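You operate a simulated robot arm through the tools that you are given. There is no shell and no other tool. Be economical: measure what you need, move in short steps, check, and stop when the job is done.

Carry out the task below with a simulated robot arm. There is one attempt and no reset: what you move stays moved.

TASK
Press the load key two times.
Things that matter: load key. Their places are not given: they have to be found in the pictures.

It is judged by the outcome, as a careful person would: the job done as asked, and still so three seconds after it is handed in. It fails if anything else is knocked over, pushed out of place, dropped, spilled or broken.

THE ROBOT
A 7-joint arm with a two-finger parallel gripper, fixed in place. Base frame: the origin is at the foot of the arm, x ahead of it, y to its left, z up. Lengths are in m, angles in degrees, forces in N, time in s.
Its first joint turns from -66.0 to 66.0 degrees. Payload 2.5 kg.
Tool frame: the origin (TCP) lies between the finger pads and is the grasp point; the fingertips stand 0.023 m ahead of it; z points along the fingers, y is the line along which they close. The gripper opens to 0.094 m. The fingers are 0.038 m wide and 0.01 m thick; the gripper's body (0.054 by 0.096 m) begins 0.039 m behind the TCP.
Orientation is told as [roll, pitch, yaw] about the base's x, y, z axes, in that order, counted from this pose: with the fingers straight down and closing along the base's y, the tool's x points along the base's -x, its y along +y and its z along -z.

THE INTERFACE
- The arm moves only by the tool arm_command. Its argument "steps" is a list of rows, each an object of numbers (a shift or turn left out is 0, a gripper value left out holds the last): "dx", "dy", "dz": the shift along the base's x, y, z in units of 100 mm (1.0 is 100 mm); "rx", "ry", "rz": the turn, a rotation vector about the base's x, y, z in units of 60 degrees (1.0 is 60 degrees); "jaw": the opening, from 0 (shut) to 1 (fully open). In form: [{"dx": .., "dy": .., "dz": .., "rx": .., "ry": .., "rz": .., "jaw": ..}, ...]. A call has 1 to 10 rows; each row is the pose to reach, as a shift and turn from the pose commanded when the call began. A call with a number of a shift or a turn outside -1 to 1 is refused whole. A row lasts 0.2 s, in which the tool goes at most 0.05 m and 8.6 degrees; a call with a longer step from one row to the next is refused whole, and so is a gripper value outside its range. A pose out of reach is approached as far as the arm can. The call stops where the force on the tool passes 40 N (or 10 N more than at its start, if that is more) or the arm is blocked; 0.2 s more then pass. The fingers move at their own pace (about 0.108 m/s each) and stop on an object; they squeeze with about 22 N. The grip force told is the motor's: it shows also when the fingers shut on nothing. Time passes only in rows, and 0.2 s behind the last, so rows that repeat a pose let the fingers close. It gives the time, the measured TCP pose, the force on the tool (base axes), the opening and the grip force at its end, in the units of the frame above (readings bear some noise), and new pictures: "show" is both (left out), scene, wrist or none.
- Cameras (640 x 400 px; columns grow to the right, rows downward): "scene" is fixed at [0.1045, -0.3916, 0.5641]; the picture's right is [0.93, -0.38, 0.00], its down [-0.14, -0.35, -0.93] and it looks along [0.35, 0.86, -0.38] (base axes); focal length 328 px, centre (320, 200). "wrist" rides on the gripper at [-0.039, 0, -0.044] in the tool frame; the picture's right is [0.00, -1.00, 0.00], its down [0.97, 0.00, -0.24] and it looks along [0.24, 0.00, 0.97] (tool axes); focal length 218 px, centre (320, 200).
- locate(camera, pixels): for up to 12 pixels [column, row] of the newest picture of that camera ("zoom" is the newest enlarged one), the place [x, y, z] in the base frame of the surface seen there, good to about 0.003 m. No time passes.
- enlarge(camera, box): a new picture of the part [left, top, right, bottom] of that camera's present view, enlarged. No time passes.
- job_done(): hands the job in; it is judged then, once.

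Work in short steps. Measure before you move; look again where a grasp or a placing could have gone wrong, and mend it. You have 60 turns and 120 pictures in all, the two below and enlarged ones among them. Open the gripper and draw the arm clear of the work before you hand the job in, unless the task says otherwise; then end with one line.

The tools are called after "Request:" as a command line: name --argument value ..., lists and objects as JSON in quotes. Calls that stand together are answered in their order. arm_command: Moves the arm, as the interface text tells. Its arguments: {"type":"object","properties":{"steps":{"type":"array","items":{"type":"object","properties":{"dx":{"type":"number"},"dy":{"type":"number"},"dz":{"type":"number"},"rx":{"type":"number"},"ry":{"type":"number"},"rz":{"type":"number"},"jaw":{"type":"number"}}}},"show":{"type":"string","enum":["both","scene","wrist","none"]}},"required":["steps"]} The other tools are called the same way: locate (camera, pixels) gives the place of the surface under pixels of a picture; enlarge (camera, box) takes an enlarged picture of a part of a camera's view; job_done () hands the job in.

At the start:

```text
clock: 0.0
tcp_pos: [0.3427, 0.1588, 0.3831]
tool_rot: [0.0, 0.0, 0.0]
ft_force: [0.5, 0.4, 0.6]
gripper_width: 0.094
finger_force: 0.1
```

scene: 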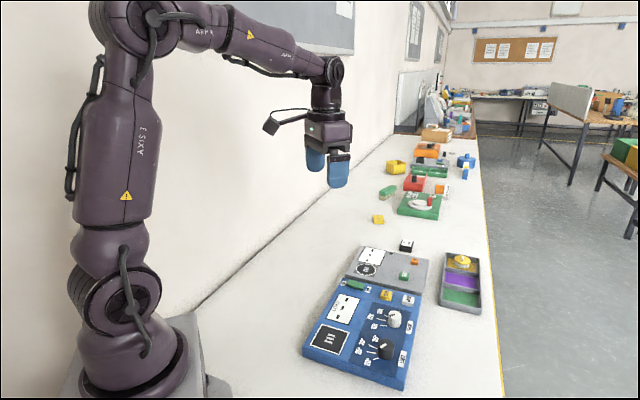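
wrist: 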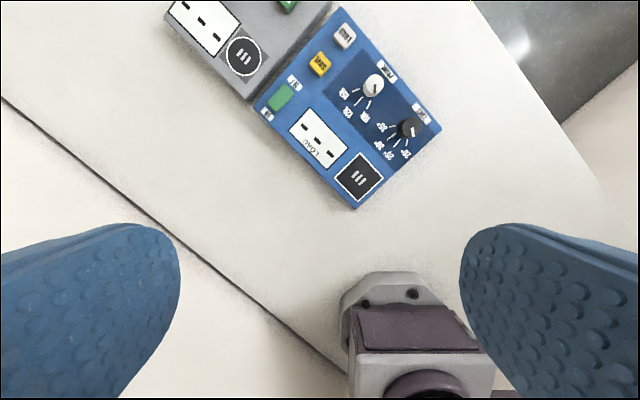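

The panel shows several keys near wrist (345,35), (320,63) and (280,97). I'll enlarge both views to read the labels.

Request:
enlarge --camera "wrist" --box '[230, 0, 450, 138]'

Request:
enlarge --camera "scene" --box '[300, 235, 460, 335]'

```text
2.90 times, centred on (340, 69) of wrist
```

zoom: 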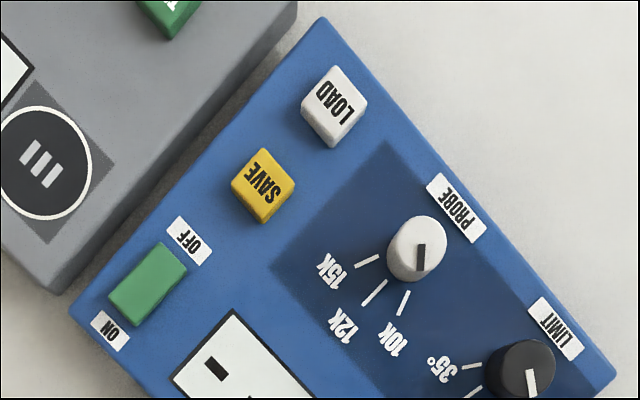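

```text
4.00 times, centred on (380, 285) of scene
```

zoom: 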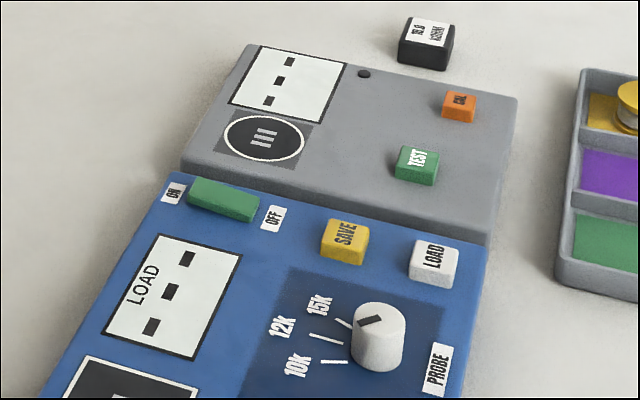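

The white key labelled LOAD is at zoom (433,260). I'll locate its top, its surroundings and the neighbouring keys.

Request:
locate --camera "zoom" --pixels '[[434, 257], [420, 242], [455, 250], [412, 265], [446, 275], [345, 232], [400, 282], [470, 290], [375, 315], [417, 155], [470, 225]]'

Request:
locate --camera "wrist" --pixels '[[345, 34], [320, 61], [373, 83]]'

```text
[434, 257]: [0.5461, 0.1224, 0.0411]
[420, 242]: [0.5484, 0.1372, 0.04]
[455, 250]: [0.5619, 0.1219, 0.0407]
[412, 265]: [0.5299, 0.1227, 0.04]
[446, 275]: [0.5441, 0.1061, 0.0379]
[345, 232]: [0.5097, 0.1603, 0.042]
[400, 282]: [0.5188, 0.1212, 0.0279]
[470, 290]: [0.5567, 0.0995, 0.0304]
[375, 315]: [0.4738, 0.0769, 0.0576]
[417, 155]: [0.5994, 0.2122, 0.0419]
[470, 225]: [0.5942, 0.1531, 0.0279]
```

```text
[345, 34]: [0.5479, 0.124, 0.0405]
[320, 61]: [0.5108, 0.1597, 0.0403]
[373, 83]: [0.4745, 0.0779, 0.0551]
```

LOAD key top centre is about (0.547, 0.123, 0.041), with the panel at z≈0.028. I'll shut the gripper, move above the key and check the table height.

Request:
arm_command --steps '[{"dx": 0.4, "dy": -0.07, "jaw": 0}, {"dx": 0.8, "dy": -0.14}, {"dx": 1.0, "dy": -0.18, "dz": -0.3}]' --show "none"

Request:
arm_command --steps '[{"dx": 0.4, "dy": -0.07, "dz": -0.2}, {"dx": 0.8, "dy": -0.14, "dz": -0.4}, {"dx": 1.0, "dy": -0.18, "dz": -0.8}, {"dx": 1.0, "dy": -0.18, "dz": -1.0}, {"dx": 1.0, "dy": -0.18, "dz": -1.0}]'

```text
clock: 0.8
tcp_pos: [0.4434, 0.1407, 0.3535]
tool_rot: [0.1, 0.0, -0.1]
ft_force: [0.1, -0.2, 0.0]
gripper_width: 0.0002
finger_force: 21.8
```

```text
clock: 2.0
tcp_pos: [0.5418, 0.1226, 0.2552]
tool_rot: [0.0, 0.0, 0.0]
ft_force: [0.1, -0.3, 0.1]
gripper_width: 0.0
finger_force: 22.0
```

scene: 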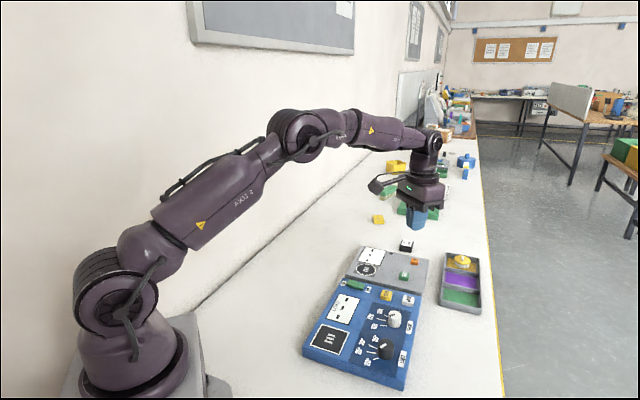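
wrist: 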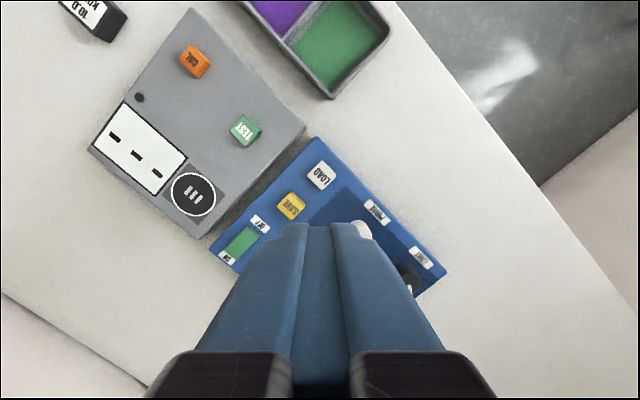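

Request:
locate --camera "wrist" --pixels '[[321, 173], [310, 172], [333, 176], [317, 161], [322, 183], [290, 204], [335, 155], [400, 130]]'

Request:
locate --camera "scene" --pixels '[[408, 299], [440, 360]]'

```text
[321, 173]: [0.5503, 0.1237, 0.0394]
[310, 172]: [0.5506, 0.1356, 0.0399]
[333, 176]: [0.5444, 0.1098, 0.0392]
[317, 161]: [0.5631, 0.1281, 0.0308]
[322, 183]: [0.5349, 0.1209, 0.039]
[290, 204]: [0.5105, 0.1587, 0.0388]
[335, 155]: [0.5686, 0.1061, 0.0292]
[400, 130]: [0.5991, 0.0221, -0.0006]
```

```text
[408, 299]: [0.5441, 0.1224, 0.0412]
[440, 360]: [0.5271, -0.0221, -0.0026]
```

The table reads z≈0 by locate, but the brief says 0.041, so I'll check the locate frame against the fingertips at scene (417,225).

Request:
enlarge --camera "scene" --box '[380, 170, 460, 220]'

Request:
locate --camera "scene" --pixels '[[416, 226], [416, 218], [421, 218], [408, 216], [426, 212], [417, 210]]'

Request:
locate --camera "wrist" --pixels '[[318, 226], [345, 226], [295, 228], [320, 240]]'

```text
8.00 times, centred on (420, 195) of scene
```

zoom: 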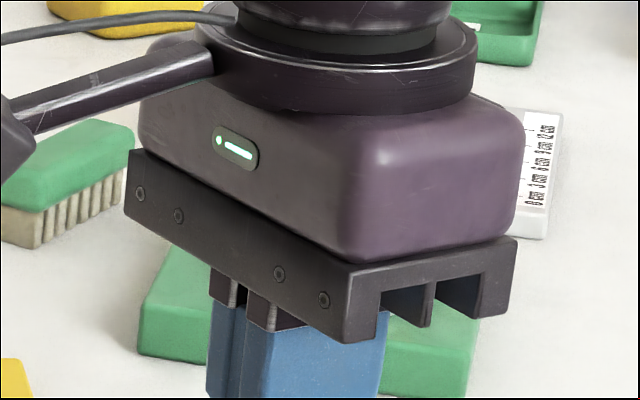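

```text
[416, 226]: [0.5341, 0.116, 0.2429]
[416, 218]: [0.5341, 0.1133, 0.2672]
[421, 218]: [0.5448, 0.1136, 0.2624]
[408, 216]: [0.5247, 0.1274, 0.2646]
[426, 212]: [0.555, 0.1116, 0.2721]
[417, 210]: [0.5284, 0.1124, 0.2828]
```

```text
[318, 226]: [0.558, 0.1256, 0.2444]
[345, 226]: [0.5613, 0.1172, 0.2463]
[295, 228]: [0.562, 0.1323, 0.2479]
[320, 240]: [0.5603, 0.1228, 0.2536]
```

The locate frame agrees with the arm (fingertips ~0.23–0.24), so the measured key height of ~0.040 stands and the 0.041 table figure does not match what I see. I'll descend gently to just above the key.

Request:
arm_command --steps '[{"dx": 0.05, "dz": -0.4}, {"dx": 0.05, "dz": -0.8}, {"dx": 0.05, "dz": -1.0}, {"dx": 0.05, "dz": -1.0}]' --show "none"

Request:
arm_command --steps '[{"dz": -0.2}, {"dz": -0.4}, {"dz": -0.6}, {"dz": -0.7}, {"dz": -0.75}, {"dz": -0.75}]'

```text
clock: 3.0
tcp_pos: [0.5476, 0.1221, 0.154]
tool_rot: [0.0, -0.1, 0.1]
ft_force: [-0.3, -0.1, 0.2]
gripper_width: 0.0001
finger_force: 21.8
```

```text
clock: 4.4
tcp_pos: [0.547, 0.1225, 0.0794]
tool_rot: [0.0, 0.0, 0.0]
ft_force: [0.9, 1.1, 0.3]
gripper_width: 0.0
finger_force: 22.3
```

scene: 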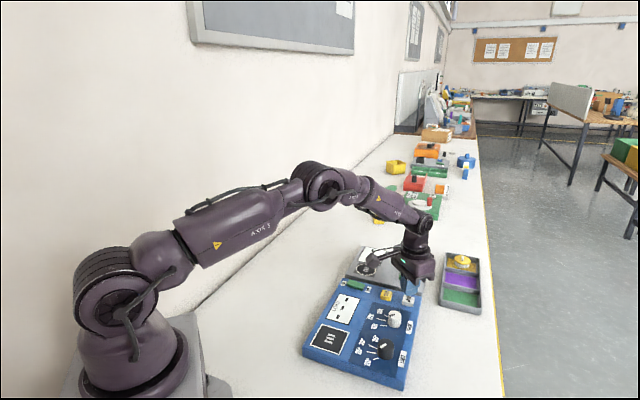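
wrist: 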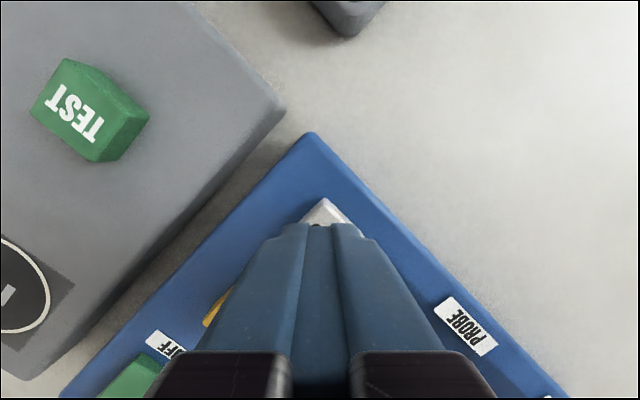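

The fingers are directly over the LOAD key. Next I'll descend in fine steps to find contact.

Request:
arm_command --steps '[{"dz": -0.05}, {"dz": -0.1}, {"dz": -0.13}, {"dz": -0.15}, {"dz": -0.17}, {"dz": -0.17}]' --show "scene"

Request:
enlarge --camera "scene" --box '[360, 260, 440, 310]'

```text
clock: 5.8
tcp_pos: [0.5484, 0.1235, 0.0609]
tool_rot: [0.0, 0.1, 0.0]
ft_force: [-0.3, 0.9, 2.2]
gripper_width: 0.0001
finger_force: 22.1
```

scene: 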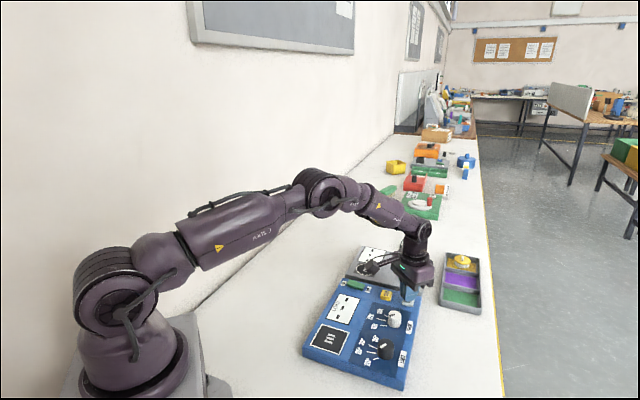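

```text
8.00 times, centred on (400, 285) of scene
```

zoom: 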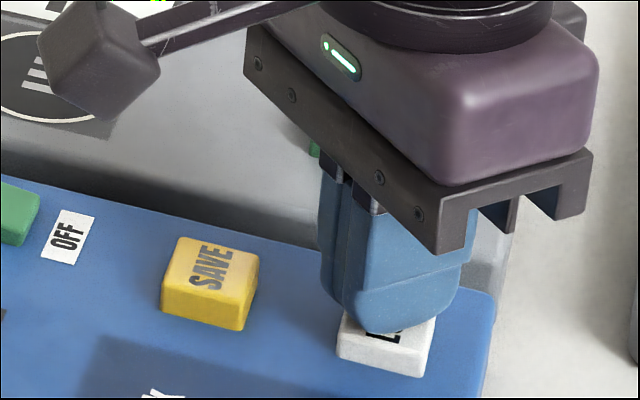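

Contact has started (2.2 N at TCP z 0.061). I'll keep pressing monotonically in small steps.

Request:
arm_command --steps '[{"dz": -0.01}, {"dz": -0.02}, {"dz": -0.02}]' --show "none"

Request:
arm_command --steps '[{"dz": -0.01}, {"dz": -0.02}, {"dz": -0.02}]' --show "scene"

Request:
enlarge --camera "scene" --box '[360, 260, 440, 310]'

```text
clock: 6.6
tcp_pos: [0.5471, 0.1239, 0.0597]
tool_rot: [0.0, 0.0, 0.0]
ft_force: [1.0, 1.9, 3.6]
gripper_width: 0.0
finger_force: 21.7
```

```text
clock: 7.4
tcp_pos: [0.5477, 0.1231, 0.0589]
tool_rot: [0.0, 0.0, 0.0]
ft_force: [-4.9, -0.1, 11.9]
gripper_width: 0.0
finger_force: 22.0
```

scene: 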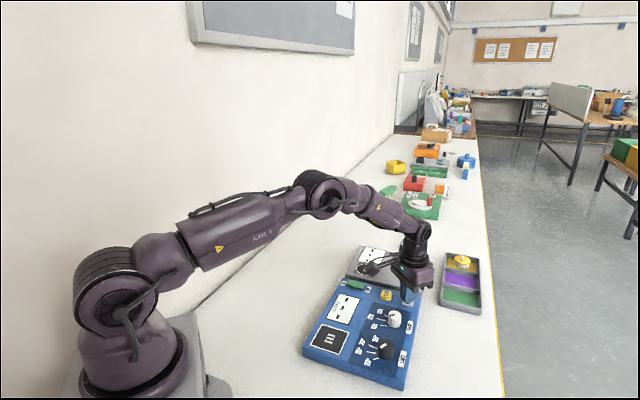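

```text
8.00 times, centred on (400, 285) of scene
```

zoom: 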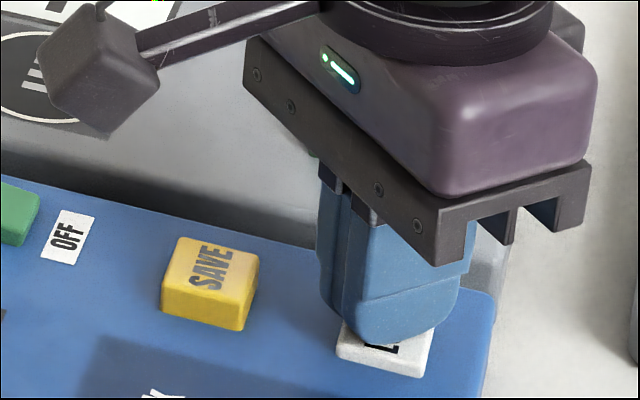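

The force stepped to 11.9 N, so the key has bottomed. I'll check whether the panel's LOAD indicator card at scene (345,308) changed.

Request:
enlarge --camera "scene" --box '[300, 260, 428, 340]'

```text
5.00 times, centred on (364, 300) of scene
```

zoom: 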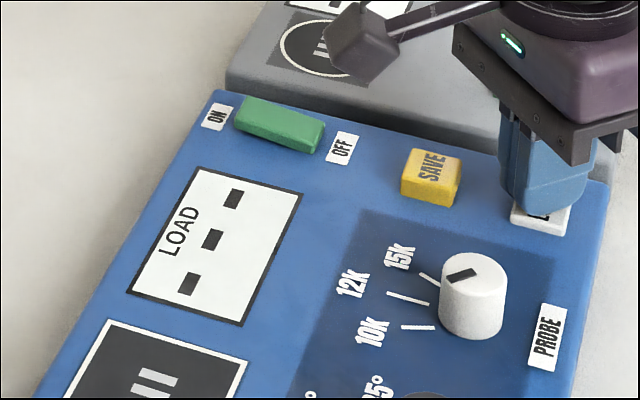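

The key is bottomed: the last 2 mm of command moved the tool only 0.8 mm. I'll release fully and check that key and display.

Request:
arm_command --steps '[{"dz": 0.05}, {"dz": 0.15}, {"dz": 0.25}, {"dz": 0.25}]' --show "scene"

Request:
enlarge --camera "scene" --box '[300, 260, 428, 340]'

```text
clock: 8.4
tcp_pos: [0.5464, 0.1227, 0.0824]
tool_rot: [0.0, 0.0, 0.0]
ft_force: [0.0, 0.2, -0.1]
gripper_width: 0.0001
finger_force: 21.8
```

scene: 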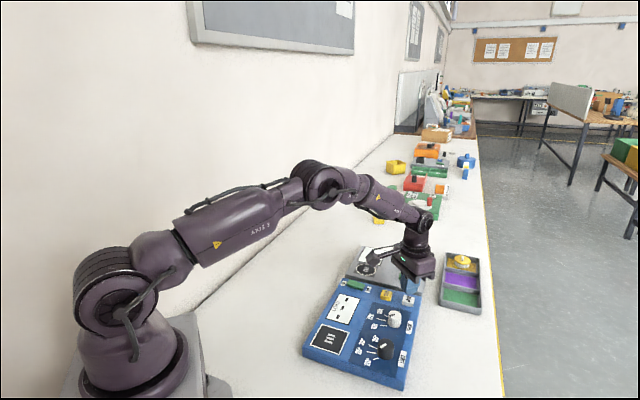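

```text
5.00 times, centred on (364, 300) of scene
```

zoom: 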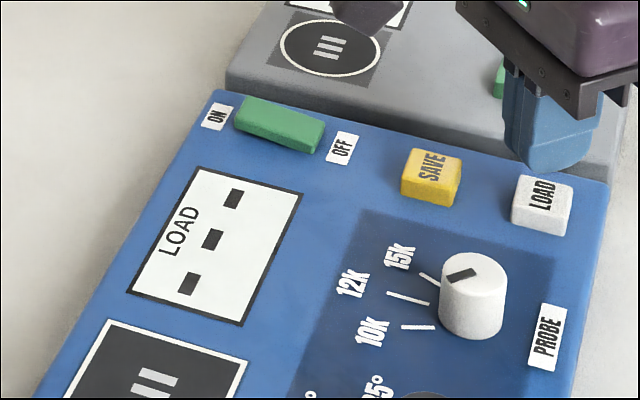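

The key sprang back and the panel didn't move. The display looks the same as before, so the evidence for the press is the spring stroke followed by the hard stop. For the second press I'll use the same stroke, slightly deeper.

Request:
arm_command --steps '[{"dz": -0.1}, {"dz": -0.18}, {"dz": -0.21}, {"dz": -0.23}, {"dz": -0.245}, {"dz": -0.255}, {"dz": -0.255}]' --show "scene"

Request:
enlarge --camera "scene" --box '[300, 260, 428, 340]'

```text
clock: 10.0
tcp_pos: [0.5474, 0.1236, 0.0579]
tool_rot: [0.0, -0.1, 0.0]
ft_force: [-4.7, -1.3, 12.3]
gripper_width: 0.0
finger_force: 22.0
```

scene: 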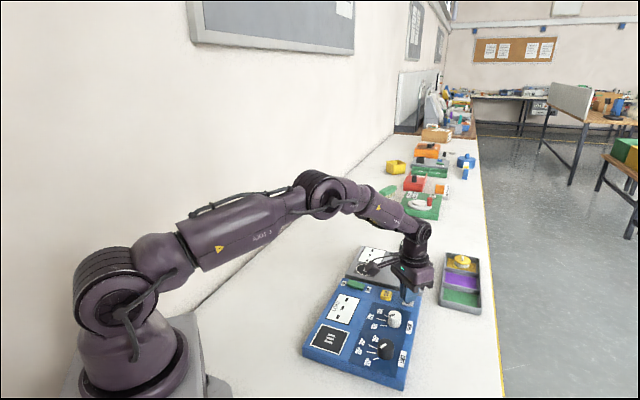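

```text
5.00 times, centred on (364, 300) of scene
```

zoom: 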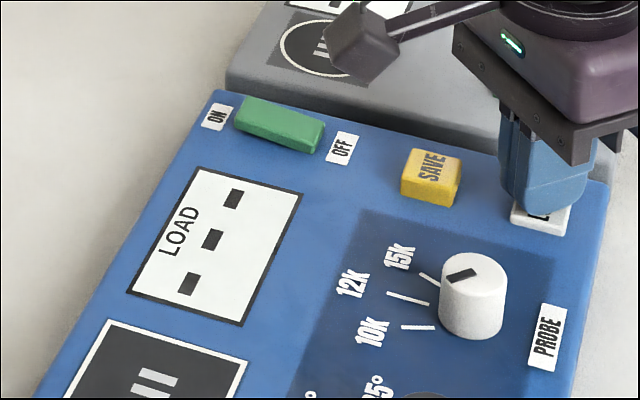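

The second press bottomed the same way (12.3 N). I'll release, draw clear and open the gripper up high.

Request:
arm_command --steps '[{"dz": 0.1}, {"dz": 0.3}, {"dz": 0.6}, {"dz": 1.0}, {"dz": 1.0}]' --show "none"

Request:
arm_command --steps '[{"dx": -0.3, "dz": 0.3}, {"dx": -0.6, "dz": 0.6}, {"dx": -1.0, "dz": 0.8, "jaw": 1}, {"dx": -1.0, "dz": 1.0, "jaw": 1}, {"dx": -1.0, "dz": 1.0, "jaw": 1}]' --show "scene"

Request:
enlarge --camera "scene" --box '[300, 235, 460, 335]'

```text
clock: 11.2
tcp_pos: [0.5463, 0.1246, 0.1575]
tool_rot: [0.0, -0.1, 0.1]
ft_force: [0.7, 0.8, -0.2]
gripper_width: 0.0
finger_force: 21.8
```

```text
clock: 12.4
tcp_pos: [0.4476, 0.1241, 0.2559]
tool_rot: [0.0, 0.0, 0.0]
ft_force: [0.6, 0.0, 0.3]
gripper_width: 0.094
finger_force: 0.2
```

scene: 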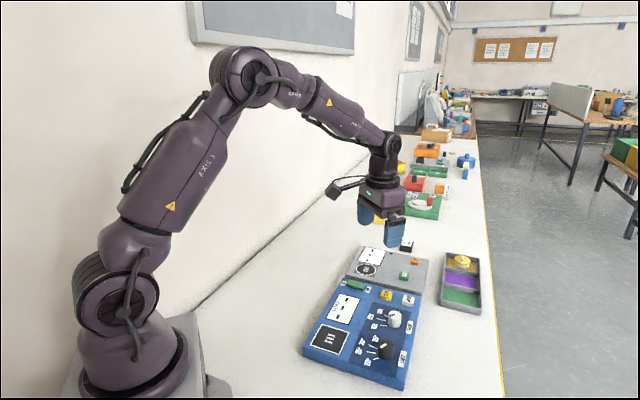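

```text
4.00 times, centred on (380, 285) of scene
```

zoom: 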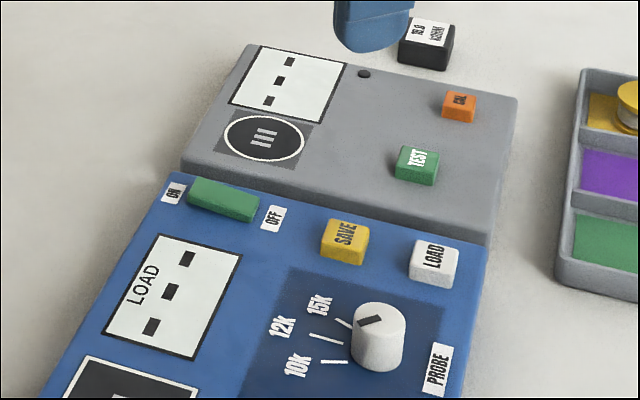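

The key has sprung back, nothing else has moved, and the arm is clear with the gripper open, so I'm handing the job in.

Request:
job_done

```text
The job is handed in.
```

I pressed the LOAD key twice, to its stop each time (about 12 N) with a full release in between; the panel display never changed, so the evidence for both presses is the force readings and the pictures of the key going down.
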